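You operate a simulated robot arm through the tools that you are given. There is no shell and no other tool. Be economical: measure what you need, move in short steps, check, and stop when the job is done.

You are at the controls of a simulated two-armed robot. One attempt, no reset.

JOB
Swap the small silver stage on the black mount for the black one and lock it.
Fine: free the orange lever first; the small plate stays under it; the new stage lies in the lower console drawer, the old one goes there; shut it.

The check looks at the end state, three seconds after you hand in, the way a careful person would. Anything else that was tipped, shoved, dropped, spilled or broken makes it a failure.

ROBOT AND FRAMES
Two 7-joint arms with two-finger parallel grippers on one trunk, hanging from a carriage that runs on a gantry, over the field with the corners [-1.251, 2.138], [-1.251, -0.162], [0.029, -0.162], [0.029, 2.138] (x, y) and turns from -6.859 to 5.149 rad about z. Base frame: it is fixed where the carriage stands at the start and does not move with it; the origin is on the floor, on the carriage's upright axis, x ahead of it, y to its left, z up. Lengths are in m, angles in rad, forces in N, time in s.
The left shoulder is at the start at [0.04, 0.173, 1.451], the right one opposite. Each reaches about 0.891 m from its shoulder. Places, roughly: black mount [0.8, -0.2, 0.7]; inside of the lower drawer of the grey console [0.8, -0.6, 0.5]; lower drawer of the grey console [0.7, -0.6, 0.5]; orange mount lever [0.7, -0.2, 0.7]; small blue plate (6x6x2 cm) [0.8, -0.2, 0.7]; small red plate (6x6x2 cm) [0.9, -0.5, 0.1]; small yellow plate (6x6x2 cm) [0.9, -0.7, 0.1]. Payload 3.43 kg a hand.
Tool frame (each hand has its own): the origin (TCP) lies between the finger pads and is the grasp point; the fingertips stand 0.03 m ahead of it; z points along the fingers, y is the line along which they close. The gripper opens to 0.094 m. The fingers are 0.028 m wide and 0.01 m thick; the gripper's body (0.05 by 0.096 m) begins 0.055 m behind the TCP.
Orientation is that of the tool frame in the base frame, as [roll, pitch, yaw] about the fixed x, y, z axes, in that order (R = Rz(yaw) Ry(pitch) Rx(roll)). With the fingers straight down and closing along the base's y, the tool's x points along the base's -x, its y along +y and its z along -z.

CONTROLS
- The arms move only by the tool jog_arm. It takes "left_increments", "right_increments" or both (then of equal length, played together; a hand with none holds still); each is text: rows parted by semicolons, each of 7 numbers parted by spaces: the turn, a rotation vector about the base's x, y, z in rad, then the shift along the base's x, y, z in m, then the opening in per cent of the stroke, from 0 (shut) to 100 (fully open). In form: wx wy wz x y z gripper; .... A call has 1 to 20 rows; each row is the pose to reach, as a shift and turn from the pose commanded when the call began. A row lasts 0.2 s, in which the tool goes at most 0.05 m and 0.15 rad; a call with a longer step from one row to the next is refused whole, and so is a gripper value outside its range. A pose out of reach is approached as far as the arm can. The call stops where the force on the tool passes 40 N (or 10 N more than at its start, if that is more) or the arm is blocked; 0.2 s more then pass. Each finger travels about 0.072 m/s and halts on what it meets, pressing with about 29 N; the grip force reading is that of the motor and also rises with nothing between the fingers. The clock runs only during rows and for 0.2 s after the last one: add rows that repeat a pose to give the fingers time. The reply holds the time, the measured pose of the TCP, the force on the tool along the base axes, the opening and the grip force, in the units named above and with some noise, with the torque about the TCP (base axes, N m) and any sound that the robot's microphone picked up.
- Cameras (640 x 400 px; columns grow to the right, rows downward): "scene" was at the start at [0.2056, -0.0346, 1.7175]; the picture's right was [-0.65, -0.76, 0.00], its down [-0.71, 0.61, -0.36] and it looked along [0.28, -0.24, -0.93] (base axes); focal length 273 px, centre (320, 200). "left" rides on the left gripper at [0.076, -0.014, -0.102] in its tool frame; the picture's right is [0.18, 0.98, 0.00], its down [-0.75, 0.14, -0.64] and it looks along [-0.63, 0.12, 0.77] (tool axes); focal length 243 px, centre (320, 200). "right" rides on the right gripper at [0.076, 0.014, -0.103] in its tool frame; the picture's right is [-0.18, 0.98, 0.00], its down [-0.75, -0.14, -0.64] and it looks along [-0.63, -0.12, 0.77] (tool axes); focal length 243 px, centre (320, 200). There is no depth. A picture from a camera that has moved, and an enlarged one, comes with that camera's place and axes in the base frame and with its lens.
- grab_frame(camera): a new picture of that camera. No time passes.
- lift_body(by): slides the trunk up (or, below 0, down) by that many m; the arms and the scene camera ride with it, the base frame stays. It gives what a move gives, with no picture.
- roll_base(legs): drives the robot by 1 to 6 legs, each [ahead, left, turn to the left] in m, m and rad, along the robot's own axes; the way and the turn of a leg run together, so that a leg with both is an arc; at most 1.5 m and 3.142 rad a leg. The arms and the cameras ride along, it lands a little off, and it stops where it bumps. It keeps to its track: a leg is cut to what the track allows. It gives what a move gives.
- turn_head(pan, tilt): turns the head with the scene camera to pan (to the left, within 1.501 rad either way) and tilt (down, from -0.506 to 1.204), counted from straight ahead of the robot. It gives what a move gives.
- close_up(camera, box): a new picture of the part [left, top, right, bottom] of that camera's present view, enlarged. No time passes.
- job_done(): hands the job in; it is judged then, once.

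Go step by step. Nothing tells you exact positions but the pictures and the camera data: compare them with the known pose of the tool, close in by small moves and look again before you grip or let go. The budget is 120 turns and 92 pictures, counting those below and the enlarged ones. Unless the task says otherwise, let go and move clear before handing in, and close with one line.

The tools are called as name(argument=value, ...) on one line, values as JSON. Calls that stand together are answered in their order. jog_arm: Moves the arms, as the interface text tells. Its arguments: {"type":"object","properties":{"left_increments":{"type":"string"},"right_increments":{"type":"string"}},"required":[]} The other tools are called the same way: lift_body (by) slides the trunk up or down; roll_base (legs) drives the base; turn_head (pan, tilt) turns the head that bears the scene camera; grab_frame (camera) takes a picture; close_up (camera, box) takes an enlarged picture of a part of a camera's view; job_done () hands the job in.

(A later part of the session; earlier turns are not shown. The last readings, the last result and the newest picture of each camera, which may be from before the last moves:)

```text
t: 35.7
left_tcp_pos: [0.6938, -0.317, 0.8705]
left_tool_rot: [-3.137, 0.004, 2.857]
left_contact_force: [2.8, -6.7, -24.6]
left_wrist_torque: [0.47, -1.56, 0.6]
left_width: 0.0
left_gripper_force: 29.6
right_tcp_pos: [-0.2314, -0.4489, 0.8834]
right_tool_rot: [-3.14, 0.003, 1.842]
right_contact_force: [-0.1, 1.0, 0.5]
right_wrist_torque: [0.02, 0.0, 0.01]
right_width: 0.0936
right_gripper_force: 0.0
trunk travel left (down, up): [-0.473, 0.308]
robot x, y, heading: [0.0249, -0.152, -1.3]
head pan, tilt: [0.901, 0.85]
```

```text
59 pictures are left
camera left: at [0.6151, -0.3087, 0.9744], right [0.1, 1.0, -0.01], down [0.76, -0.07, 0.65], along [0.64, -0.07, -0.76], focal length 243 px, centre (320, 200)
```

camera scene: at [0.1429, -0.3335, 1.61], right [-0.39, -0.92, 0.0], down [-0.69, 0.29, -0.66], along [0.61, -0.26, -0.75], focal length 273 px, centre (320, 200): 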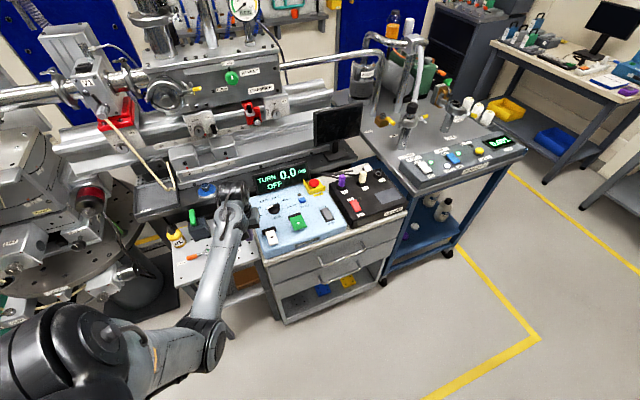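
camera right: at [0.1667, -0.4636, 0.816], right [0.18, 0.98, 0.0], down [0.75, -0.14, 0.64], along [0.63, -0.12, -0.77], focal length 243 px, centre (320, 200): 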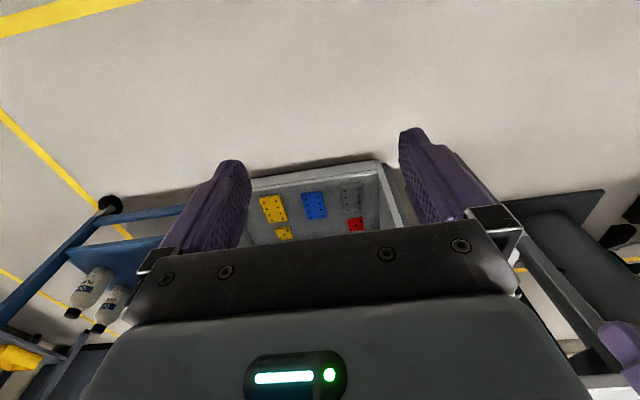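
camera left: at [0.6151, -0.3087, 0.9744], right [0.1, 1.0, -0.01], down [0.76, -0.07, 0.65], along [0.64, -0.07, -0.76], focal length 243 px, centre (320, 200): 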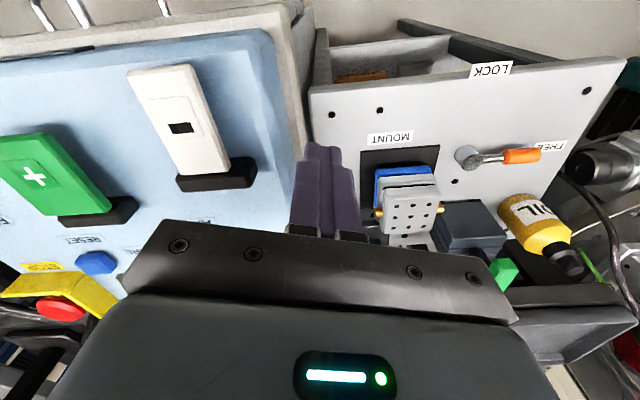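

Refused for step size; the console's switches are close, so I'll first move toward +y, then yaw while backing away.

jog_arm(left_increments="0 0 -0.05 -0.02 0.03 0 0;0 0 -0.19 -0.04 0.05 0 0;0 0 -0.33 -0.06 0.06 0 0;0 0 -0.47 -0.08 0.06 0 0;0 0 -0.61 -0.1 0.06 0 0;0 0 -0.75 -0.12 0.06 0 0;0 0 -0.89 -0.14 0.06 0 0;0 0 -1.03 -0.16 0.06 0 0;0 0 -1.17 -0.18 0.06 0 0;0 0 -1.287 -0.18 0.06 0 0;0 0 -1.287 -0.18 0.06 0 0")

grab_frame(camera="left")

```text
t: 36.0
left_tcp_pos: [0.694, -0.3131, 0.8703]
left_tool_rot: [-3.137, 0.009, 2.859]
left_contact_force: [5.6, -2.0, -18.2]
left_wrist_torque: [-0.13, -0.88, 0.08]
left_width: 0.0
left_gripper_force: 28.6
right_tcp_pos: [-0.2327, -0.4497, 0.8825]
right_tool_rot: [3.142, 0.003, 1.841]
right_contact_force: [0.6, 1.0, 0.5]
right_wrist_torque: [0.02, -0.01, -0.03]
right_width: 0.0939
right_gripper_force: 0.1
trunk travel left (down, up): [-0.473, 0.308]
robot x, y, heading: [0.0249, -0.151, -1.299]
head pan, tilt: [0.901, 0.85]
stopped in row 1 (left hand): the force on the tool passed its limit (the readings are from after the stop); the commanded pose is now the measured one
```

```text
58 pictures are left
camera left: at [0.6123, -0.305, 0.974], right [0.1, 1.0, -0.01], down [0.76, -0.07, 0.65], along [0.65, -0.07, -0.76], focal length 243 px, centre (320, 200)
```

left: 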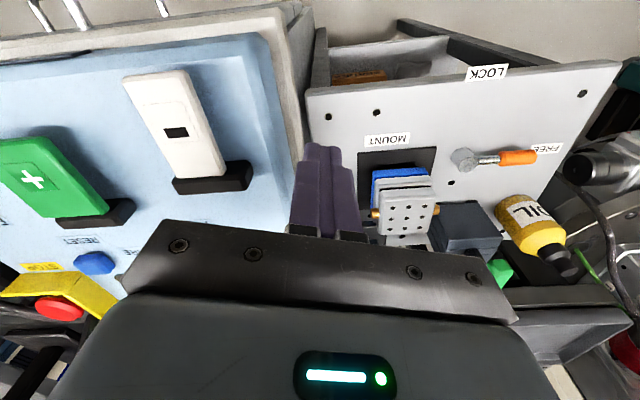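

I'll relax the fold by tilting the fingers outward (+x) a little while moving to +y.

jog_arm(left_increments="0 -0.12 0 0 0.0 0.0 0;0 -0.22 0 0 0.02 0.0 0;0 -0.3 0 -0.02 0.04 0 0;0 -0.3 0 -0.04 0.06 0 0;0 -0.3 0 -0.04 0.06 0 0")

```text
t: 37.2
left_tcp_pos: [0.6533, -0.2524, 0.8715]
left_tool_rot: [3.061, 0.297, 2.849]
left_contact_force: [0.0, 0.0, -1.7]
left_wrist_torque: [0.03, 0.04, 0.01]
left_width: 0.0
left_gripper_force: 29.0
right_tcp_pos: [-0.2319, -0.4489, 0.8817]
right_tool_rot: [-3.142, 0.003, 1.841]
right_contact_force: [0.3, 0.3, 0.0]
right_wrist_torque: [-0.03, 0.0, 0.02]
right_width: 0.094
right_gripper_force: 0.1
trunk travel left (down, up): [-0.473, 0.308]
robot x, y, heading: [0.0226, -0.153, -1.3]
head pan, tilt: [0.901, 0.85]
```

Free now. I'll turn the hand about its own axis so its closing line becomes vertical once pitched, while backing off to x≈0.5.

jog_arm(left_increments="0.039 -0.001 -0.123 -0.015 0 0 0;0.078 -0.002 -0.246 -0.03 0 0 0;0.117 -0.003 -0.369 -0.045 0 0 0;0.156 -0.004 -0.492 -0.06 0 0 0;0.195 -0.005 -0.615 -0.075 0 0 0;0.234 -0.005 -0.738 -0.09 0 0 0;0.273 -0.006 -0.861 -0.105 0 0 0;0.312 -0.007 -0.984 -0.12 0 0 0;0.351 -0.008 -1.107 -0.135 0 0 0;0.39 -0.009 -1.23 -0.15 0 0 0;0.39 -0.009 -1.23 -0.15 0 0 0")

```text
t: 39.6
left_tcp_pos: [0.5023, -0.2538, 0.8699]
left_tool_rot: [2.837, 0.007, 1.568]
left_contact_force: [0.6, -0.2, 0.2]
left_wrist_torque: [0.01, 0.01, 0.02]
left_width: 0.0001
left_gripper_force: 28.8
right_tcp_pos: [-0.2325, -0.4501, 0.8826]
right_tool_rot: [-3.139, 0.003, 1.841]
right_contact_force: [-0.2, -0.3, 0.2]
right_wrist_torque: [-0.02, 0.04, -0.01]
right_width: 0.0939
right_gripper_force: 0.1
trunk travel left (down, up): [-0.473, 0.308]
robot x, y, heading: [0.0208, -0.1507, -1.299]
head pan, tilt: [0.901, 0.85]
```

Now pitch the hand to point +x while moving over in front of the drawers, opening the fingers.

jog_arm(left_increments="0 -0.126 0 -0.01 -0.03 -0.01 10;0 -0.252 0 -0.02 -0.06 -0.02 30;0 -0.378 0 -0.03 -0.09 -0.03 50;0 -0.504 0 -0.04 -0.12 -0.04 70;0 -0.63 0 -0.05 -0.15 -0.05 70;0 -0.756 0 -0.06 -0.18 -0.06 70;0 -0.882 0 -0.07 -0.21 -0.07 70;0 -1.008 0 -0.08 -0.25 -0.08 70;0 -1.134 0 -0.09 -0.29 -0.09 70;0 -1.264 0 -0.09 -0.33 -0.1 70;0 -1.264 0 -0.09 -0.355 -0.1 70;0 -1.264 0 -0.09 -0.355 -0.1 70")

grab_frame(camera="scene")

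```text
t: 42.2
left_tcp_pos: [0.4098, -0.5833, 0.7895]
left_tool_rot: [1.574, 0.0, 1.562]
left_contact_force: [0.0, 0.7, 0.4]
left_wrist_torque: [0.0, 0.01, 0.0]
left_width: 0.066
left_gripper_force: 0.0
left hand out of reach, approached as far as the arm can: row 10, 11, 12
right_tcp_pos: [-0.2351, -0.4486, 0.8838]
right_tool_rot: [-3.137, 0.004, 1.841]
right_contact_force: [-1.0, 0.2, 0.1]
right_wrist_torque: [-0.01, 0.0, 0.02]
right_width: 0.0942
right_gripper_force: 0.1
trunk travel left (down, up): [-0.473, 0.308]
robot x, y, heading: [0.0257, -0.1542, -1.297]
head pan, tilt: [0.901, 0.85]
```

```text
57 pictures are left
camera scene: at [0.1412, -0.3336, 1.6098], right [-0.39, -0.92, 0.0], down [-0.69, 0.29, -0.66], along [0.61, -0.26, -0.75], focal length 273 px, centre (320, 200)
```

scene: 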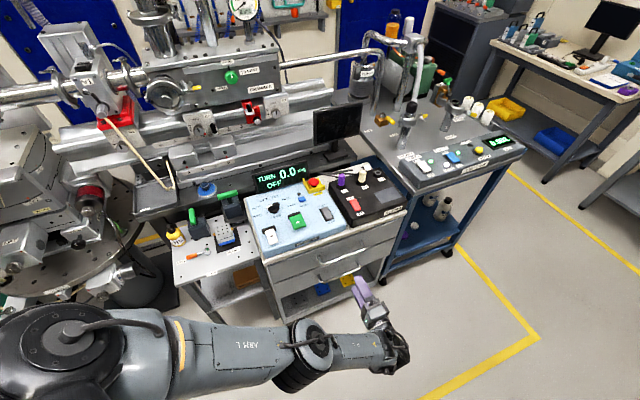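

The hand points at the drawers. I'll lower the trunk 0.245 to bring it to the lower handle's height.

lift_body(by=-0.245)

grab_frame(camera="left")

grab_frame(camera="scene")

```text
t: 44.7
left_tcp_pos: [0.4139, -0.5832, 0.5457]
left_tool_rot: [1.573, 0.0, 1.563]
left_contact_force: [-0.6, 0.5, 0.1]
left_wrist_torque: [-0.04, 0.0, 0.02]
left_width: 0.066
left_gripper_force: 0.1
right_tcp_pos: [-0.2318, -0.4484, 0.6381]
right_tool_rot: [-3.141, 0.005, 1.842]
right_contact_force: [0.4, 0.8, -0.4]
right_wrist_torque: [-0.03, 0.0, 0.0]
right_width: 0.0942
right_gripper_force: 0.0
trunk travel left (down, up): [-0.228, 0.553]
robot x, y, heading: [0.0248, -0.152, -1.3]
head pan, tilt: [0.901, 0.85]
```

```text
56 pictures are left
camera left: at [0.3093, -0.5072, 0.5334], right [0.0, 0.18, 0.98], down [-0.65, -0.75, 0.14], along [0.76, -0.64, 0.12], focal length 243 px, centre (320, 200)
```

left: 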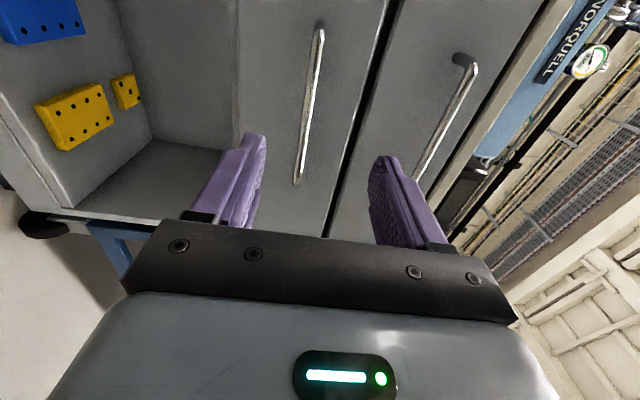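

```text
55 pictures are left
camera scene: at [0.1428, -0.3335, 1.365], right [-0.39, -0.92, 0.0], down [-0.69, 0.29, -0.66], along [0.61, -0.26, -0.75], focal length 273 px, centre (320, 200)
```

scene: 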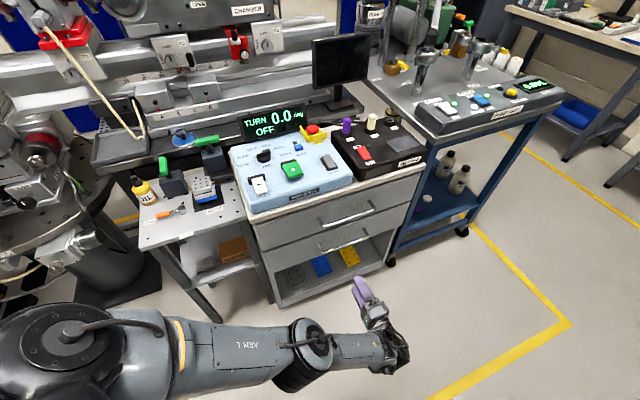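

The lower handle's bar lies between the fingers at z≈0.542. I'll go forward so the bar sits at the grasp point, then look.

jog_arm(left_increments="0 0 0 0.04 -0.01 -0.003 70;0 0 0 0.08 -0.02 -0.003 70;0 0 0 0.12 -0.02 -0.003 70;0 0 0 0.145 -0.02 -0.003 70;0 0 0 0.157 -0.02 -0.003 70;0 0 0 0.157 -0.02 -0.003 70")

grab_frame(camera="left")

```text
t: 46.1
left_tcp_pos: [0.5653, -0.5891, 0.5599]
left_tool_rot: [1.575, -0.001, 1.562]
left_contact_force: [-0.1, 0.5, -0.6]
left_wrist_torque: [0.02, -0.04, -0.04]
left_width: 0.0657
left_gripper_force: 0.1
left hand out of reach, approached as far as the arm can: row 1, 2, 3, 4, 5, 6
right_tcp_pos: [-0.2333, -0.4495, 0.6382]
right_tool_rot: [-3.138, 0.003, 1.841]
right_contact_force: [0.4, -0.8, -0.3]
right_wrist_torque: [0.04, -0.02, 0.03]
right_width: 0.094
right_gripper_force: 0.1
trunk travel left (down, up): [-0.228, 0.553]
robot x, y, heading: [0.0271, -0.1504, -1.299]
head pan, tilt: [0.901, 0.85]
```

```text
54 pictures are left
camera left: at [0.4612, -0.5135, 0.5476], right [0.0, 0.18, 0.98], down [-0.65, -0.75, 0.14], along [0.76, -0.64, 0.12], focal length 243 px, centre (320, 200)
```

left: 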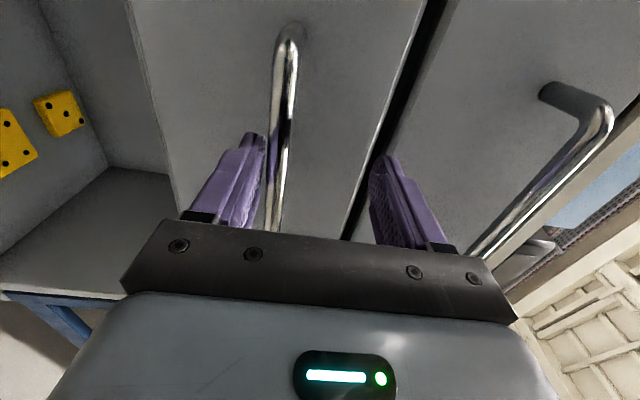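

The hand is about 17 mm high at its reach limit; I'll lower the trunk by that, then close on the bar.

lift_body(by=-0.017)

jog_arm(left_increments="0 0 0 0 0 0 50;0 0 0 0.005 0 0 30;0 0 0 0.005 0 0 10;0 0 0 0.005 0 0 0;0 0 0 0.005 0 0 0;0 0 0 0.005 0 0 0")

grab_frame(camera="left")

```text
t: 46.8
left_tcp_pos: [0.5673, -0.5905, 0.5428]
left_tool_rot: [1.573, -0.002, 1.564]
left_contact_force: [0.0, 1.1, 0.2]
left_wrist_torque: [-0.04, 0.04, -0.01]
left_width: 0.0659
left_gripper_force: 0.0
right_tcp_pos: [-0.2325, -0.4478, 0.6196]
right_tool_rot: [-3.14, 0.002, 1.841]
right_contact_force: [-0.1, 0.3, 0.3]
right_wrist_torque: [0.03, -0.02, 0.03]
right_width: 0.0938
right_gripper_force: 0.0
trunk travel left (down, up): [-0.211, 0.57]
robot x, y, heading: [0.0258, -0.1543, -1.299]
head pan, tilt: [0.901, 0.85]
```

```text
t: 47.8
left_tcp_pos: [0.568, -0.5886, 0.5352]
left_tool_rot: [1.59, -0.008, 1.551]
left_contact_force: [3.1, -5.7, -26.1]
left_wrist_torque: [-0.7, 0.23, -0.01]
left_width: 0.0115
left_gripper_force: 29.0
right_tcp_pos: [-0.2325, -0.449, 0.6211]
right_tool_rot: [-3.14, 0.003, 1.842]
right_contact_force: [0.6, 0.3, -0.2]
right_wrist_torque: [0.0, -0.01, -0.06]
right_width: 0.0938
right_gripper_force: 0.1
trunk travel left (down, up): [-0.211, 0.57]
robot x, y, heading: [0.0243, -0.1512, -1.301]
head pan, tilt: [0.901, 0.85]
stopped in row 5 (left hand): the force on the tool passed its limit (the readings are from after the stop); the commanded pose is now the measured one
```

```text
53 pictures are left
camera left: at [0.4629, -0.5109, 0.5256], right [0.02, 0.18, 0.98], down [-0.65, -0.74, 0.15], along [0.76, -0.65, 0.1], focal length 243 px, centre (320, 200)
```

left: 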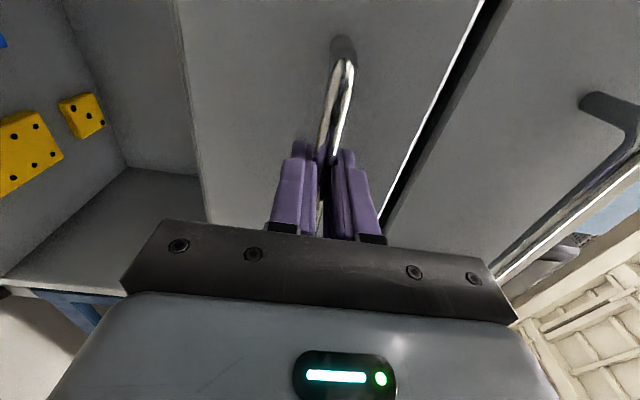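

The bar is gripped (width 0.0115). I'll pull the drawer toward -x in small steps.

jog_arm(left_increments="0 0 0 -0.01 0 0 0;0 0 0 -0.03 0 0 0;0 0 0 -0.05 0 0 0;0 0 0 -0.07 0 0 0;0 0 0 -0.09 0 0 0;0 0 0 -0.11 0 0 0;0 0 0 -0.13 0 0 0;0 0 0 -0.15 0 0 0")

grab_frame(camera="scene")

```text
t: 48.4
left_tcp_pos: [0.5331, -0.5883, 0.5355]
left_tool_rot: [1.594, -0.006, 1.548]
left_contact_force: [-1.1, -1.4, -14.4]
left_wrist_torque: [-0.77, 0.29, 0.87]
left_width: 0.0116
left_gripper_force: 44.9
right_tcp_pos: [-0.2333, -0.4483, 0.6223]
right_tool_rot: [-3.139, 0.003, 1.841]
right_contact_force: [-0.1, -0.1, 0.9]
right_wrist_torque: [-0.02, 0.01, -0.03]
right_width: 0.0939
right_gripper_force: 0.0
trunk travel left (down, up): [-0.211, 0.57]
robot x, y, heading: [0.0192, -0.1525, -1.301]
head pan, tilt: [0.901, 0.85]
stopped in row 3 (left hand): the force on the tool passed its limit (the readings are from after the stop); the commanded pose is now the measured one
```

```text
52 pictures are left
camera scene: at [0.1418, -0.3336, 1.3484], right [-0.39, -0.92, 0.0], down [-0.69, 0.29, -0.66], along [0.61, -0.26, -0.75], focal length 273 px, centre (320, 200)
```

scene: 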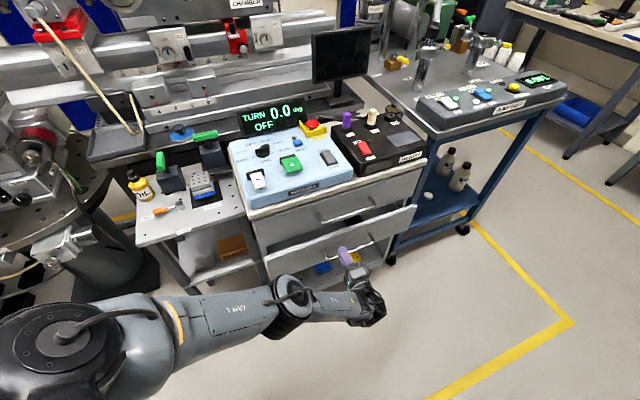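

The drawer moved; the stop was a friction spike. I'll continue more gently.

jog_arm(left_increments="0 0 0 -0.01 0 0 0;0 0 0 -0.02 0 0 0;0 0 0 -0.03 0 0 0;0 0 0 -0.04 0 0 0;0 0 0 -0.05 0 0 0;0 0 0 -0.06 0 0 0;0 0 0 -0.07 0 0 0;0 0 0 -0.08 0 0 0;0 0 0 -0.09 0 0 0;0 0 0 -0.1 0 0 0;0 0 0 -0.11 0 0 0;0 0 0 -0.12 0 0 0;0 0 0 -0.13 0 0 0;0 0 0 -0.14 0 0 0;0 0 0 -0.15 0 0 0;0 0 0 -0.16 0 0 0")

grab_frame(camera="scene")

```text
t: 51.8
left_tcp_pos: [0.3724, -0.5878, 0.5359]
left_tool_rot: [1.593, -0.008, 1.548]
left_contact_force: [-1.6, -5.7, -32.5]
left_wrist_torque: [-0.73, 0.31, 0.26]
left_width: 0.0115
left_gripper_force: 45.2
right_tcp_pos: [-0.2343, -0.449, 0.6211]
right_tool_rot: [-3.138, 0.002, 1.841]
right_contact_force: [0.7, -0.3, 0.2]
right_wrist_torque: [-0.04, -0.03, 0.02]
right_width: 0.0937
right_gripper_force: 0.1
trunk travel left (down, up): [-0.211, 0.57]
robot x, y, heading: [0.0222, -0.1488, -1.301]
head pan, tilt: [0.901, 0.85]
```

```text
51 pictures are left
camera scene: at [0.1413, -0.3333, 1.3477], right [-0.39, -0.92, 0.0], down [-0.69, 0.29, -0.66], along [0.61, -0.26, -0.75], focal length 273 px, centre (320, 200)
```

scene: 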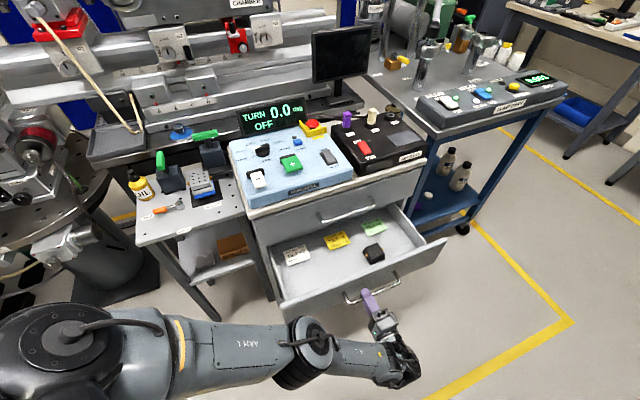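

Opened about 0.19 m; the drawer shows tags and the black stage. I'll enlarge it.

close_up(camera="scene", box=[250, 190, 450, 315])

```text
3.20 times, centred on (350, 252) of scene
camera zoom: at [0.1413, -0.3333, 1.3477], right [-0.39, -0.92, 0.0], down [-0.69, 0.29, -0.66], along [0.61, -0.26, -0.75], focal length 874 px, centre (224, 32)
```

zoom: 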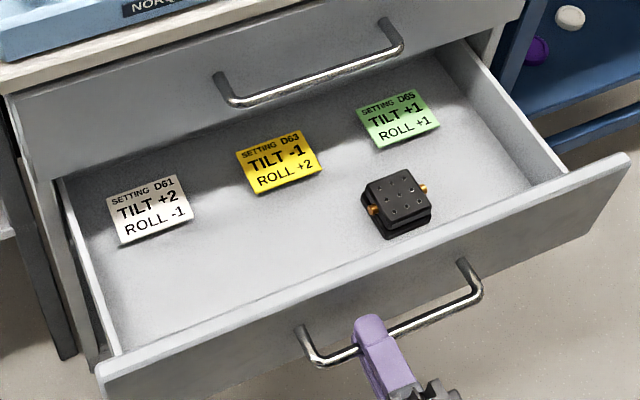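

The black stage sits near [0.52, -0.695], too close to the upper handle for my hand; I'll pull the drawer 5 cm farther.

jog_arm(left_increments="0 0 0 -0.008 0 0.001 0;0 0 0 -0.016 0 0.002 0;0 0 0 -0.024 0 0.002 0;0 0 0 -0.032 0 0.002 0;0 0 0 -0.04 0 0.002 0;0 0 0 -0.048 0 0.002 0;0 0 0 -0.055 0 0.002 0")

close_up(camera="scene", box=[250, 190, 450, 315])

```text
t: 52.2
left_tcp_pos: [0.368, -0.5894, 0.5354]
left_tool_rot: [1.596, -0.005, 1.549]
left_contact_force: [-1.9, -2.1, -11.0]
left_wrist_torque: [-0.7, 0.13, 1.0]
left_width: 0.0117
left_gripper_force: 44.9
right_tcp_pos: [-0.2334, -0.4493, 0.6221]
right_tool_rot: [-3.141, 0.003, 1.842]
right_contact_force: [1.0, 0.5, 0.2]
right_wrist_torque: [0.0, -0.03, 0.01]
right_width: 0.0941
right_gripper_force: 0.0
trunk travel left (down, up): [-0.211, 0.57]
robot x, y, heading: [0.0233, -0.1522, -1.294]
head pan, tilt: [0.901, 0.85]
stopped in row 2 (left hand): the force on the tool passed its limit (the readings are from after the stop); the commanded pose is now the measured one
```

```text
3.20 times, centred on (350, 252) of scene
camera zoom: at [0.1421, -0.3339, 1.3485], right [-0.39, -0.92, 0.0], down [-0.69, 0.29, -0.66], along [0.61, -0.26, -0.75], focal length 874 px, centre (224, 32)
```

zoom: 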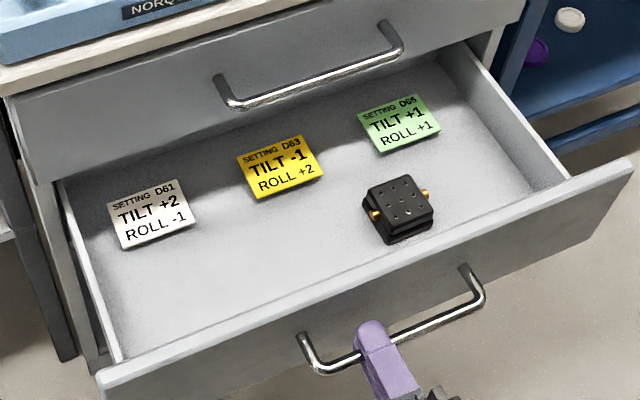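

It may again be only a spike; I'll try once more gently.

jog_arm(left_increments="0 0 0 -0.006 0 0 0;0 0 0 -0.013 0 0 0;0 0 0 -0.02 0 0 0;0 0 0 -0.028 0 0 0;0 0 0 -0.036 0 0 0;0 0 0 -0.044 0 0 0;0 0 0 -0.05 0 0 0")

```text
t: 53.5
left_tcp_pos: [0.3328, -0.5879, 0.5366]
left_tool_rot: [1.603, -0.005, 1.545]
left_contact_force: [-2.2, -4.7, -14.0]
left_wrist_torque: [-0.99, 0.26, 0.97]
left_width: 0.0116
left_gripper_force: 45.2
left hand out of reach, approached as far as the arm can: row 5
right_tcp_pos: [-0.2335, -0.4502, 0.6206]
right_tool_rot: [-3.138, 0.004, 1.84]
right_contact_force: [-0.1, -0.6, -0.9]
right_wrist_torque: [0.0, 0.03, -0.02]
right_width: 0.0938
right_gripper_force: 0.1
trunk travel left (down, up): [-0.211, 0.57]
robot x, y, heading: [0.0239, -0.1523, -1.301]
head pan, tilt: [0.901, 0.85]
stopped in row 5 (left hand): the force on the tool passed its limit (the readings are from after the stop); the commanded pose is now the measured one
```

The drawer is now open about 0.235 m. I'll release the bar and slide the hand off past the handle end toward +y.

jog_arm(left_increments="0 0 0 0 0 0 20;0 0 0 0 0 0 45;0 0 0 0 0 0 60;0 0 0 -0.01 0 0 60;0 0 0 -0.01 0.03 0 60;0 0 0 -0.01 0.06 0 60;0 0 0 -0.01 0.09 0 60;0 0 0 -0.01 0.12 0 60;0 0 0 -0.01 0.15 0 60;0 0 0 -0.01 0.18 0 60")

grab_frame(camera="scene")

```text
t: 54.8
left_tcp_pos: [0.3211, -0.5349, 0.5314]
left_tool_rot: [1.538, -0.065, 1.528]
left_contact_force: [45.5, -1.9, -41.3]
left_wrist_torque: [-3.79, -5.08, -4.07]
left_width: 0.0564
left_gripper_force: 0.0
left hand out of reach, approached as far as the arm can: row 5
right_tcp_pos: [-0.236, -0.4451, 0.6213]
right_tool_rot: [-3.137, 0.001, 1.842]
right_contact_force: [-0.7, 1.6, 0.0]
right_wrist_torque: [-0.02, -0.05, 0.03]
right_width: 0.0939
right_gripper_force: 0.1
trunk travel left (down, up): [-0.211, 0.57]
robot x, y, heading: [0.025, -0.1516, -1.299]
head pan, tilt: [0.901, 0.85]
stopped in row 6 (left hand): the force on the tool passed its limit (the readings are from after the stop); the commanded pose is now the measured one
```

```text
48 pictures are left
camera scene: at [0.1404, -0.3318, 1.3473], right [-0.39, -0.92, 0.0], down [-0.69, 0.29, -0.66], along [0.61, -0.25, -0.75], focal length 273 px, centre (320, 200)
```

scene: 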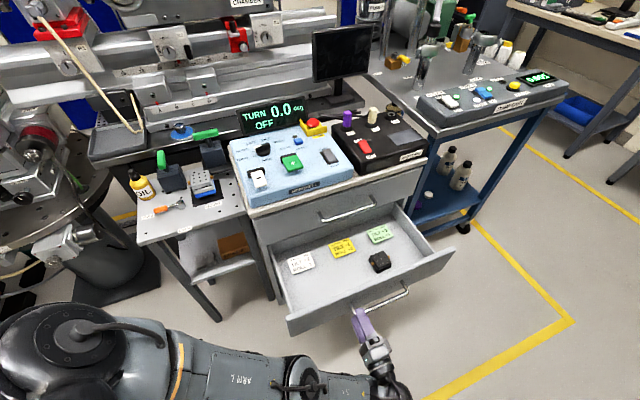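

The arm pinches against itself there. I'll step back a little toward -y, then drive the carriage away from the console by 0.1 m to clear the handle.

jog_arm(left_increments="0 0 0 0 -0.015 0.003 60;0 0 0 0 -0.035 0.005 60;0 0 0 0 -0.035 0.005 60")

grab_frame(camera="left")

```text
t: 55.6
left_tcp_pos: [0.3283, -0.5735, 0.5377]
left_tool_rot: [1.531, -0.07, 1.534]
left_contact_force: [0.4, -0.2, -0.3]
left_wrist_torque: [0.0, 0.03, 0.0]
left_width: 0.0565
left_gripper_force: 0.1
right_tcp_pos: [-0.2306, -0.4489, 0.62]
right_tool_rot: [3.142, 0.004, 1.842]
right_contact_force: [0.9, -0.4, -0.9]
right_wrist_torque: [0.01, 0.02, -0.02]
right_width: 0.094
right_gripper_force: 0.0
trunk travel left (down, up): [-0.211, 0.57]
robot x, y, heading: [0.0262, -0.1511, -1.301]
head pan, tilt: [0.901, 0.85]
```

```text
47 pictures are left
camera left: at [0.2267, -0.4932, 0.5277], right [-0.03, 0.12, 0.99], down [-0.67, -0.74, 0.06], along [0.74, -0.67, 0.1], focal length 243 px, centre (320, 200)
```

left: 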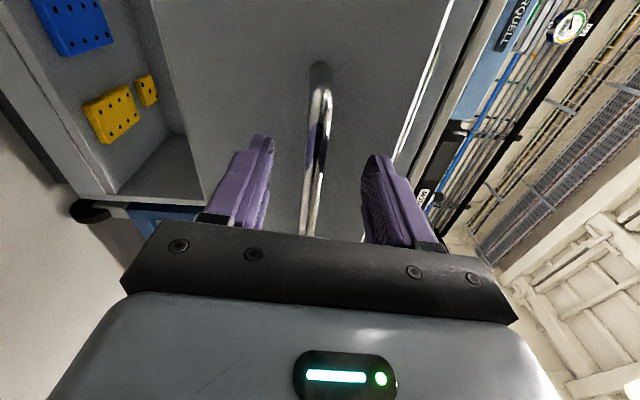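

The fingers straddle the bar freely without contact. I'll drive away from the console by 0.1 m, then raise the trunk.

roll_base(legs=[[0.026, -0.097, 0]])

lift_body(by=0.24)

grab_frame(camera="scene")

```text
t: 56.8
left_tcp_pos: [0.2423, -0.5839, 0.5387]
left_tool_rot: [1.532, -0.073, 1.537]
left_contact_force: [-0.1, 0.1, 0.1]
left_wrist_torque: [-0.03, -0.01, -0.03]
left_width: 0.0562
left_gripper_force: 0.1
right_tcp_pos: [-0.3158, -0.4584, 0.6201]
right_tool_rot: [-3.14, 0.005, 1.844]
right_contact_force: [-0.4, -0.5, 0.0]
right_wrist_torque: [-0.02, 0.0, 0.05]
right_width: 0.0942
right_gripper_force: 0.1
trunk travel left (down, up): [-0.211, 0.57]
robot x, y, heading: [-0.0563, -0.1583, -1.293]
head pan, tilt: [0.901, 0.85]
```

```text
t: 59.3
left_tcp_pos: [0.2404, -0.5843, 0.7784]
left_tool_rot: [1.531, -0.068, 1.537]
left_contact_force: [0.0, -0.4, -0.1]
left_wrist_torque: [0.03, 0.04, -0.01]
left_width: 0.0568
left_gripper_force: 0.2
right_tcp_pos: [-0.3161, -0.4605, 0.8611]
right_tool_rot: [3.141, 0.003, 1.844]
right_contact_force: [0.7, 0.1, -0.5]
right_wrist_torque: [-0.03, 0.02, -0.01]
right_width: 0.0939
right_gripper_force: 0.1
trunk travel left (down, up): [-0.451, 0.33]
robot x, y, heading: [-0.0651, -0.1622, -1.301]
head pan, tilt: [0.901, 0.85]
```

```text
46 pictures are left
camera scene: at [0.0573, -0.3442, 1.5879], right [-0.39, -0.92, 0.0], down [-0.69, 0.29, -0.66], along [0.61, -0.26, -0.75], focal length 273 px, centre (320, 200)
```

scene: 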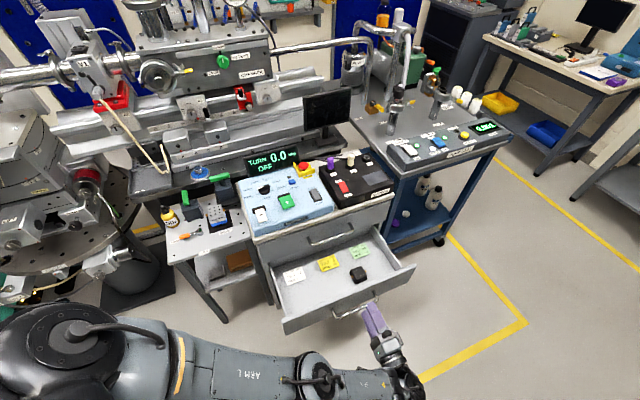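

Clear of the drawer. I'll turn the hand back to pointing down (yaw pi/2) while moving up and toward the bench side.

jog_arm(left_increments="0 0.13 0 0.01 0.01 0.005 70;0 0.26 0 0.02 0.02 0.01 80;0 0.39 0 0.03 0.03 0.015 90;0 0.52 0 0.04 0.04 0.02 100;0 0.65 0 0.05 0.05 0.025 100;0 0.78 0 0.06 0.06 0.03 100;0 0.91 0 0.07 0.07 0.03 100;0 1.04 0 0.08 0.08 0.03 100;0 1.17 0 0.09 0.09 0.03 100;0 1.3 0 0.1 0.1 0.03 100;0 1.43 0 0.11 0.12 0.03 100;0 1.57 0 0.12 0.14 0.03 100;0 1.57 0 0.12 0.14 0.03 100")

roll_base(legs=[[-0.02, 0.092, 0]])

```text
t: 59.8
left_tcp_pos: [0.2522, -0.5763, 0.7823]
left_tool_rot: [1.641, -0.065, 1.522]
left_contact_force: [29.7, -13.7, -4.3]
left_wrist_torque: [-0.27, -0.19, -1.2]
left_width: 0.075
left_gripper_force: 0.1
left hand out of reach, approached as far as the arm can: row 1
right_tcp_pos: [-0.3162, -0.4595, 0.8605]
right_tool_rot: [-3.141, 0.003, 1.841]
right_contact_force: [-0.3, 0.5, -1.1]
right_wrist_torque: [-0.01, -0.01, 0.02]
right_width: 0.0942
right_gripper_force: 0.2
trunk travel left (down, up): [-0.451, 0.33]
robot x, y, heading: [-0.0627, -0.1622, -1.3]
head pan, tilt: [0.901, 0.85]
stopped in row 2 (left hand): the force on the tool passed its limit (the readings are from after the stop); the commanded pose is now the measured one
```

```text
t: 60.8
left_tcp_pos: [0.2901, -0.5574, 0.7821]
left_tool_rot: [1.642, -0.065, 1.519]
left_contact_force: [9.2, -0.3, -4.4]
left_wrist_torque: [-0.4, -0.37, -0.66]
left_width: 0.0751
left_gripper_force: 0.1
right_tcp_pos: [-0.277, -0.4394, 0.8597]
right_tool_rot: [-3.141, 0.002, 1.842]
right_contact_force: [0.5, -0.1, 0.2]
right_wrist_torque: [-0.03, 0.06, -0.03]
right_width: 0.0939
right_gripper_force: 0.1
trunk travel left (down, up): [-0.451, 0.33]
robot x, y, heading: [-0.0209, -0.1473, -1.295]
head pan, tilt: [0.901, 0.85]
stopped in leg 1: the force on the tool passed its limit (the readings are from after the stop); the commanded pose is now the measured one
```

Again self-contact from being too close in. I'll extend the hand outward first along +x, then rotate.

jog_arm(left_increments="0 0 0 0.03 -0.005 0 80;0 0 0 0.06 -0.01 0 80;0 0 0 0.1 -0.01 0.0 90;0 0 0 0.13 -0.01 0.0 100;0 0 0 0.13 -0.01 0.0 100")

```text
t: 62.0
left_tcp_pos: [0.4151, -0.5701, 0.7812]
left_tool_rot: [1.644, -0.064, 1.52]
left_contact_force: [-0.9, 0.7, 0.2]
left_wrist_torque: [0.0, 0.01, 0.0]
left_width: 0.0939
left_gripper_force: 0.2
right_tcp_pos: [-0.282, -0.4414, 0.8609]
right_tool_rot: [-3.139, 0.003, 1.84]
right_contact_force: [-0.7, -0.2, -0.7]
right_wrist_torque: [0.0, -0.02, -0.03]
right_width: 0.0942
right_gripper_force: 0.0
trunk travel left (down, up): [-0.451, 0.33]
robot x, y, heading: [-0.0247, -0.1445, -1.296]
head pan, tilt: [0.901, 0.85]
```

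Now rotate the hand downward while sliding toward +y at height.

jog_arm(left_increments="0 0.13 0 0.005 0.02 0.005 100;0 0.26 0 0.01 0.05 0.01 100;0 0.39 0 0.02 0.08 0.02 100;0 0.52 0 0.03 0.11 0.03 100;0 0.65 0 0.04 0.14 0.04 100;0 0.78 0 0.05 0.17 0.04 100;0 0.91 0 0.06 0.2 0.04 100;0 1.04 0 0.07 0.23 0.04 100;0 1.17 0 0.08 0.26 0.04 100;0 1.3 0 0.09 0.28 0.04 100;0 1.4 0 0.1 0.29 0.04 100;0 1.497 0 0.1 0.3 0.04 100;0 1.497 0 0.1 0.3 0.04 100")

```text
t: 64.8
left_tcp_pos: [0.5112, -0.2934, 0.74]
left_tool_rot: [3.141, 0.046, 1.504]
left_contact_force: [-0.3, -0.4, 0.3]
left_wrist_torque: [-0.02, 0.01, -0.01]
left_width: 0.094
left_gripper_force: 0.0
left hand out of reach, approached as far as the arm can: row 1, 2, 3, 10, 11, 12, 13
right_tcp_pos: [-0.2828, -0.4413, 0.8608]
right_tool_rot: [-3.139, 0.003, 1.844]
right_contact_force: [-0.7, 0.8, -0.3]
right_wrist_torque: [0.02, 0.02, 0.04]
right_width: 0.0941
right_gripper_force: 0.0
trunk travel left (down, up): [-0.451, 0.33]
robot x, y, heading: [-0.0239, -0.1408, -1.301]
head pan, tilt: [0.901, 0.85]
```

Hand points down at [0.51, -0.29, 0.74]. I'll bring the carriage back, raise the trunk 0.1 and straighten the small residual tilt while moving toward the stage.

roll_base(legs=[[0.032, 0.046, 0]])

lift_body(by=0.11)

jog_arm(left_increments="-0.023 0 0.033 0.02 0.02 0 100;-0.046 0 0.066 0.05 0.04 0 100;-0.046 0 0.066 0.08 0.06 0 100;-0.046 0 0.066 0.11 0.07 0 100;-0.046 0 0.066 0.11 0.07 0 100")

grab_frame(camera="left")

```text
t: 65.7
left_tcp_pos: [0.5664, -0.312, 0.7412]
left_tool_rot: [3.135, 0.045, 1.506]
left_contact_force: [0.9, 0.7, -0.5]
left_wrist_torque: [0.06, 0.03, 0.02]
left_width: 0.0942
left_gripper_force: 0.1
right_tcp_pos: [-0.2284, -0.4582, 0.8604]
right_tool_rot: [-3.141, 0.005, 1.839]
right_contact_force: [-0.2, -0.3, -0.6]
right_wrist_torque: [0.03, 0.06, -0.02]
right_width: 0.0938
right_gripper_force: 0.0
trunk travel left (down, up): [-0.451, 0.33]
robot x, y, heading: [0.0265, -0.1611, -1.3]
head pan, tilt: [0.901, 0.85]
```

```text
t: 67.1
left_tcp_pos: [0.5629, -0.3116, 0.8504]
left_tool_rot: [3.137, 0.046, 1.505]
left_contact_force: [1.1, -0.4, -0.3]
left_wrist_torque: [0.02, 0.0, -0.02]
left_width: 0.0937
left_gripper_force: 0.0
right_tcp_pos: [-0.2311, -0.4593, 0.9696]
right_tool_rot: [-3.139, 0.003, 1.839]
right_contact_force: [0.2, 0.0, 0.0]
right_wrist_torque: [0.02, 0.01, 0.01]
right_width: 0.094
right_gripper_force: 0.0
trunk travel left (down, up): [-0.561, 0.22]
robot x, y, heading: [0.0264, -0.1602, -1.3]
head pan, tilt: [0.901, 0.85]
```

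```text
t: 68.3
left_tcp_pos: [0.6733, -0.2415, 0.8502]
left_tool_rot: [3.135, 0.093, 1.568]
left_contact_force: [0.8, -0.3, -0.3]
left_wrist_torque: [0.01, 0.02, -0.01]
left_width: 0.094
left_gripper_force: 0.1
right_tcp_pos: [-0.231, -0.4608, 0.9698]
right_tool_rot: [-3.139, 0.004, 1.84]
right_contact_force: [0.9, -0.1, 0.1]
right_wrist_torque: [0.06, 0.0, -0.01]
right_width: 0.0939
right_gripper_force: 0.1
trunk travel left (down, up): [-0.561, 0.22]
robot x, y, heading: [0.024, -0.1613, -1.302]
head pan, tilt: [0.901, 0.85]
```

```text
45 pictures are left
camera left: at [0.6551, -0.1569, 0.947], right [0.98, 0.18, -0.01], down [0.14, -0.69, 0.71], along [0.12, -0.7, -0.7], focal length 243 px, centre (320, 200)
```

left: 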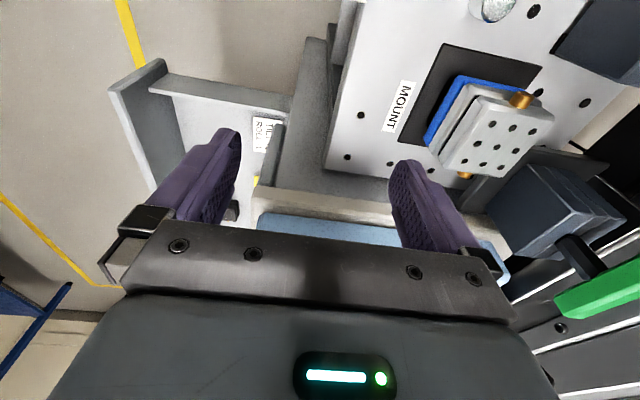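

The view shows the stage to the right. I'll fix the residual tilt, raise the hand, and lower the trunk for reach.

jog_arm(left_increments="0.046 0 0 0.01 0.005 0.02 100;0.093 0 0 0.03 0.01 0.035 100;0.093 0 0 0.05 0.015 0.035 100;0.093 0 0 0.05 0.015 0.035 100")

lift_body(by=-0.05)

jog_arm(left_increments="0 0 0 0.03 0 0 100;0 0 0 0.06 0.002 0 100;0 0 0 0.085 0.002 0 100;0 0 0 0.097 0.002 0 100;0 0 0 0.097 0.002 0 100")

grab_frame(camera="left")

grab_frame(camera="scene")

```text
t: 69.3
left_tcp_pos: [0.7242, -0.2265, 0.8855]
left_tool_rot: [3.134, -0.001, 1.569]
left_contact_force: [-0.6, -1.0, 0.2]
left_wrist_torque: [0.0, 0.0, 0.01]
left_width: 0.094
left_gripper_force: 0.0
right_tcp_pos: [-0.2311, -0.4584, 0.9711]
right_tool_rot: [-3.139, 0.006, 1.839]
right_contact_force: [-0.2, -0.6, 0.0]
right_wrist_torque: [0.0, 0.01, -0.01]
right_width: 0.0943
right_gripper_force: 0.1
trunk travel left (down, up): [-0.561, 0.22]
robot x, y, heading: [0.0223, -0.1609, -1.305]
head pan, tilt: [0.901, 0.85]
```

```text
t: 70.2
left_tcp_pos: [0.7225, -0.2256, 0.835]
left_tool_rot: [3.134, 0.001, 1.568]
left_contact_force: [-0.2, -0.6, -0.7]
left_wrist_torque: [0.0, 0.02, 0.0]
left_width: 0.094
left_gripper_force: 0.0
right_tcp_pos: [-0.2315, -0.4592, 0.9201]
right_tool_rot: [-3.138, 0.004, 1.839]
right_contact_force: [-0.1, -0.3, -1.0]
right_wrist_torque: [0.01, -0.02, -0.01]
right_width: 0.094
right_gripper_force: 0.1
trunk travel left (down, up): [-0.511, 0.27]
robot x, y, heading: [0.0261, -0.1627, -1.297]
head pan, tilt: [0.901, 0.85]
```

```text
t: 71.4
left_tcp_pos: [0.82, -0.2246, 0.8354]
left_tool_rot: [3.136, 0.0, 1.571]
left_contact_force: [-1.4, 1.1, -0.6]
left_wrist_torque: [0.01, 0.01, 0.03]
left_width: 0.0939
left_gripper_force: 0.1
right_tcp_pos: [-0.2312, -0.4586, 0.9226]
right_tool_rot: [-3.136, 0.003, 1.84]
right_contact_force: [-0.6, -0.3, -0.5]
right_wrist_torque: [0.0, 0.03, 0.0]
right_width: 0.0938
right_gripper_force: 0.0
trunk travel left (down, up): [-0.511, 0.27]
robot x, y, heading: [0.0277, -0.1605, -1.3]
head pan, tilt: [0.901, 0.85]
```

```text
44 pictures are left
camera left: at [0.8027, -0.1488, 0.9399], right [0.98, 0.18, 0.01], down [0.14, -0.75, 0.64], along [0.12, -0.63, -0.77], focal length 243 px, centre (320, 200)
```

left: 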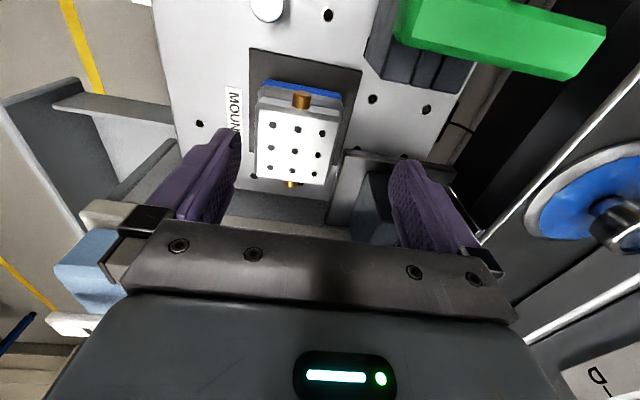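

```text
43 pictures are left
camera scene: at [0.144, -0.3435, 1.6479], right [-0.39, -0.92, 0.0], down [-0.69, 0.29, -0.66], along [0.61, -0.26, -0.75], focal length 273 px, centre (320, 200)
```

scene: 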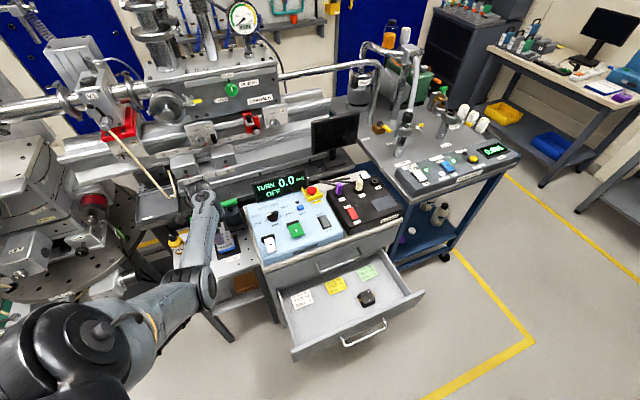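

Combining both views, the silver stage's top is at about [0.800, -0.229, 0.80]. I'll centre over it and lower with the trunk, then look before gripping.

jog_arm(left_increments="0 0 0 -0.01 -0.002 0 100;0 0 0 -0.02 -0.004 0 100;0 0 0 -0.02 -0.004 0 100")

lift_body(by=-0.035)

grab_frame(camera="left")

close_up(camera="scene", box=[180, 180, 280, 260])

```text
t: 72.2
left_tcp_pos: [0.8006, -0.2284, 0.8351]
left_tool_rot: [3.135, -0.002, 1.568]
left_contact_force: [-0.1, -0.2, 0.3]
left_wrist_torque: [0.0, 0.02, -0.03]
left_width: 0.0942
left_gripper_force: 0.2
right_tcp_pos: [-0.2298, -0.459, 0.9219]
right_tool_rot: [-3.141, 0.005, 1.84]
right_contact_force: [0.2, -0.4, -0.3]
right_wrist_torque: [0.01, -0.02, 0.0]
right_width: 0.094
right_gripper_force: 0.1
trunk travel left (down, up): [-0.511, 0.27]
robot x, y, heading: [0.0261, -0.1593, -1.301]
head pan, tilt: [0.901, 0.85]
```

```text
t: 73.0
left_tcp_pos: [0.8004, -0.2288, 0.8004]
left_tool_rot: [3.134, 0.001, 1.57]
left_contact_force: [0.2, 0.0, -0.7]
left_wrist_torque: [0.02, 0.05, 0.02]
left_width: 0.0939
left_gripper_force: 0.1
right_tcp_pos: [-0.2304, -0.4597, 0.8865]
right_tool_rot: [-3.138, 0.004, 1.84]
right_contact_force: [0.2, -0.1, 0.0]
right_wrist_torque: [-0.03, -0.05, -0.01]
right_width: 0.0939
right_gripper_force: 0.0
trunk travel left (down, up): [-0.476, 0.305]
robot x, y, heading: [0.0256, -0.1609, -1.296]
head pan, tilt: [0.901, 0.85]
```

```text
42 pictures are left
camera left: at [0.7826, -0.1525, 0.9052], right [0.98, 0.18, 0.01], down [0.14, -0.75, 0.64], along [0.12, -0.63, -0.77], focal length 243 px, centre (320, 200)
```

left: 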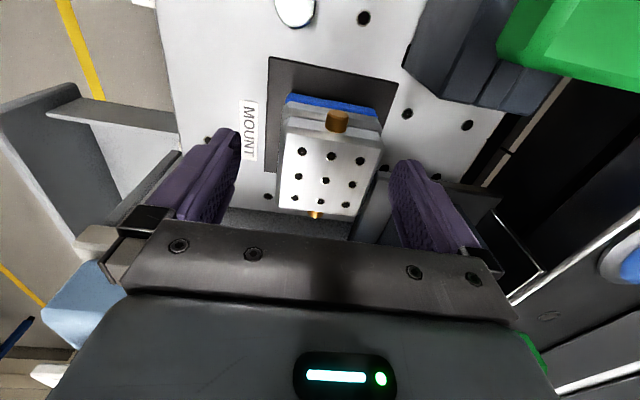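

```text
5.00 times, centred on (230, 220) of scene
camera zoom: at [0.1441, -0.3436, 1.613], right [-0.39, -0.92, 0.0], down [-0.69, 0.29, -0.66], along [0.61, -0.26, -0.75], focal length 1366 px, centre (770, 100)
```

zoom: 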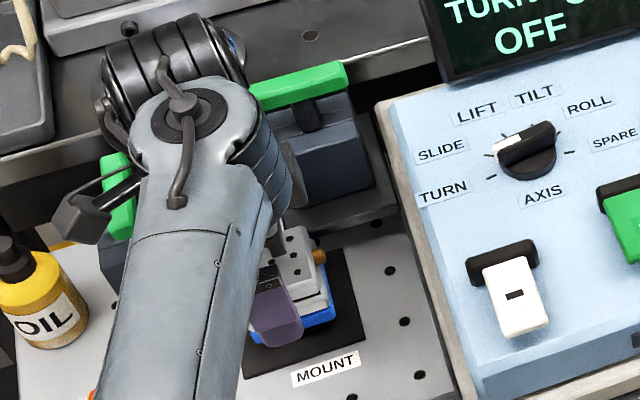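

The stage sits centred between the open fingers. I'll lower a further 24 mm, nudge y, and close.

lift_body(by=-0.024)

jog_arm(left_increments="0 0 0 0 0.002 0 80;0 0 0 0 0.002 0 60;0 0 0 0 0.002 0 45;0 0 0 0 0.002 0 30;0 0 0 0 0.002 0 20;0 0 0 0 0.002 0 20")

grab_frame(camera="left")

```text
t: 73.6
left_tcp_pos: [0.8037, -0.229, 0.7894]
left_tool_rot: [3.122, 0.002, 1.572]
left_contact_force: [-5.0, 1.2, 10.9]
left_wrist_torque: [-0.05, -0.34, -0.12]
left_width: 0.0914
left_gripper_force: 0.1
right_tcp_pos: [-0.2317, -0.4589, 0.8678]
right_tool_rot: [-3.139, 0.004, 1.839]
right_contact_force: [-0.6, 0.1, 0.1]
right_wrist_torque: [-0.01, -0.02, 0.02]
right_width: 0.0939
right_gripper_force: 0.0
trunk travel left (down, up): [-0.458, 0.323]
robot x, y, heading: [0.0237, -0.1608, -1.298]
head pan, tilt: [0.901, 0.85]
stopped: the force on the tool passed its limit (the readings are from after the stop); the commanded pose is now the measured one
```

```text
t: 75.0
left_tcp_pos: [0.8031, -0.2266, 0.7887]
left_tool_rot: [3.126, 0.001, 1.571]
left_contact_force: [1.1, -0.4, -2.6]
left_wrist_torque: [0.01, -0.02, 0.0]
left_width: 0.0601
left_gripper_force: 29.1
right_tcp_pos: [-0.2314, -0.4587, 0.8682]
right_tool_rot: [-3.137, 0.004, 1.839]
right_contact_force: [0.3, 0.2, -0.1]
right_wrist_torque: [0.05, 0.04, 0.01]
right_width: 0.094
right_gripper_force: 0.0
trunk travel left (down, up): [-0.458, 0.323]
robot x, y, heading: [0.0293, -0.1623, -1.305]
head pan, tilt: [0.901, 0.85]
```

```text
40 pictures are left
camera left: at [0.7853, -0.1505, 0.8925], right [0.98, 0.18, 0.02], down [0.13, -0.75, 0.65], along [0.13, -0.63, -0.76], focal length 243 px, centre (320, 200)
```

left: 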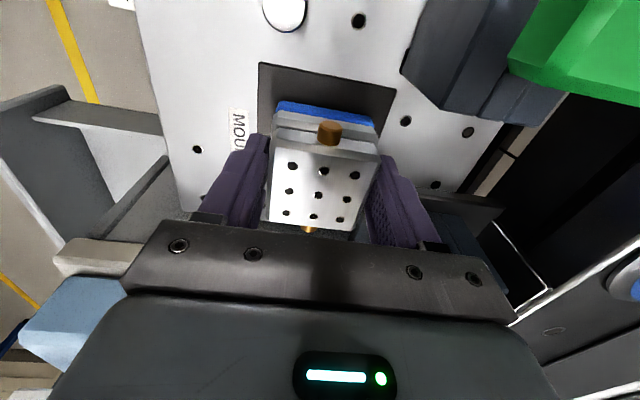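

Closed on the 6 cm stage (width 0.060) with tips around z 0.759. I'll lift slightly with the trunk and check that the blue plate stays.

lift_body(by=0.03)

grab_frame(camera="left")

close_up(camera="scene", box=[200, 200, 270, 256])

```text
t: 75.7
left_tcp_pos: [0.8035, -0.2251, 0.8186]
left_tool_rot: [3.124, 0.003, 1.571]
left_contact_force: [-0.4, -0.1, -3.1]
left_wrist_torque: [0.03, -0.01, 0.02]
left_width: 0.0602
left_gripper_force: 29.2
right_tcp_pos: [-0.232, -0.4585, 0.898]
right_tool_rot: [-3.136, 0.003, 1.839]
right_contact_force: [-0.2, 0.1, 0.6]
right_wrist_torque: [-0.01, 0.01, 0.04]
right_width: 0.0939
right_gripper_force: 0.0
trunk travel left (down, up): [-0.488, 0.293]
robot x, y, heading: [0.029, -0.1621, -1.298]
head pan, tilt: [0.901, 0.85]
```

```text
39 pictures are left
camera left: at [0.7854, -0.1503, 0.9228], right [0.98, 0.18, 0.02], down [0.13, -0.75, 0.65], along [0.13, -0.63, -0.76], focal length 243 px, centre (320, 200)
```

left: 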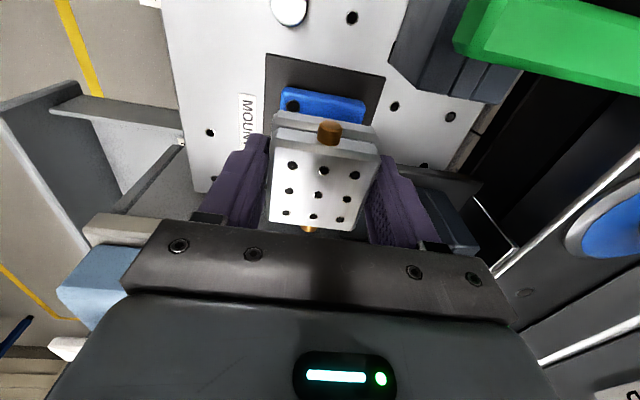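

```text
7.14 times, centred on (235, 228) of scene
camera zoom: at [0.1437, -0.3434, 1.6252], right [-0.39, -0.92, 0.0], down [-0.69, 0.29, -0.66], along [0.61, -0.26, -0.75], focal length 1952 px, centre (927, 0)
```

zoom: 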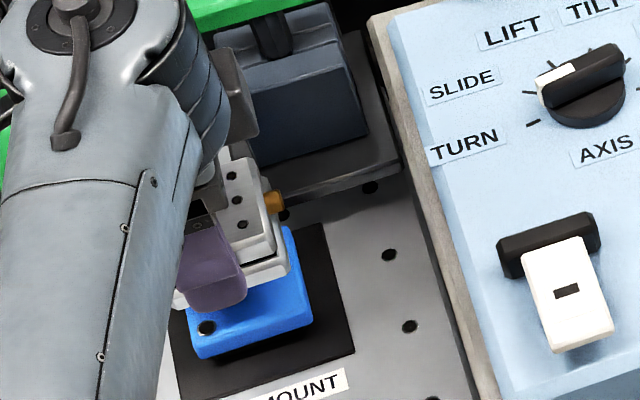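

The silver stage is in hand and the blue plate stayed on the mount. I'll raise the trunk and carry the stage back over the bench's front edge, then toward the drawer.

lift_body(by=0.06)

jog_arm(left_increments="0 0 0 -0.03 0 0 20;0 0 0 -0.06 0 0 20;0 0 0 -0.09 0 0 20;0 0 0 -0.12 0 0 20;0 0 0 -0.15 0 0 20;0 0 0 -0.18 0 -0.01 20;0 0 0 -0.21 -0.01 -0.02 20;0 0 0 -0.24 -0.02 -0.03 20;0 0 0 -0.27 -0.04 -0.04 20;0 0 0 -0.3 -0.06 -0.05 20;0 0 0 -0.32 -0.09 -0.06 20;0 0 0 -0.33 -0.12 -0.07 20;0 0 0 -0.335 -0.16 -0.08 20;0 0 0 -0.335 -0.2 -0.09 20")

```text
t: 76.7
left_tcp_pos: [0.8044, -0.2272, 0.8782]
left_tool_rot: [3.124, 0.001, 1.573]
left_contact_force: [0.1, -0.6, -2.6]
left_wrist_torque: [0.0, -0.01, -0.01]
left_width: 0.0601
left_gripper_force: 28.7
right_tcp_pos: [-0.2304, -0.4596, 0.9584]
right_tool_rot: [-3.137, 0.003, 1.84]
right_contact_force: [0.0, 0.6, -0.6]
right_wrist_torque: [-0.01, -0.02, 0.03]
right_width: 0.094
right_gripper_force: 0.0
trunk travel left (down, up): [-0.548, 0.233]
robot x, y, heading: [0.0246, -0.1638, -1.301]
head pan, tilt: [0.901, 0.85]
```

```text
t: 79.7
left_tcp_pos: [0.4678, -0.4275, 0.7887]
left_tool_rot: [3.125, 0.004, 1.571]
left_contact_force: [0.7, -0.1, -2.6]
left_wrist_torque: [0.0, 0.03, 0.01]
left_width: 0.0601
left_gripper_force: 29.1
right_tcp_pos: [-0.2304, -0.4608, 0.9581]
right_tool_rot: [-3.137, 0.006, 1.84]
right_contact_force: [-0.2, -0.3, 0.1]
right_wrist_torque: [0.03, -0.03, 0.0]
right_width: 0.0938
right_gripper_force: 0.0
trunk travel left (down, up): [-0.548, 0.233]
robot x, y, heading: [0.0274, -0.1634, -1.299]
head pan, tilt: [0.901, 0.85]
```

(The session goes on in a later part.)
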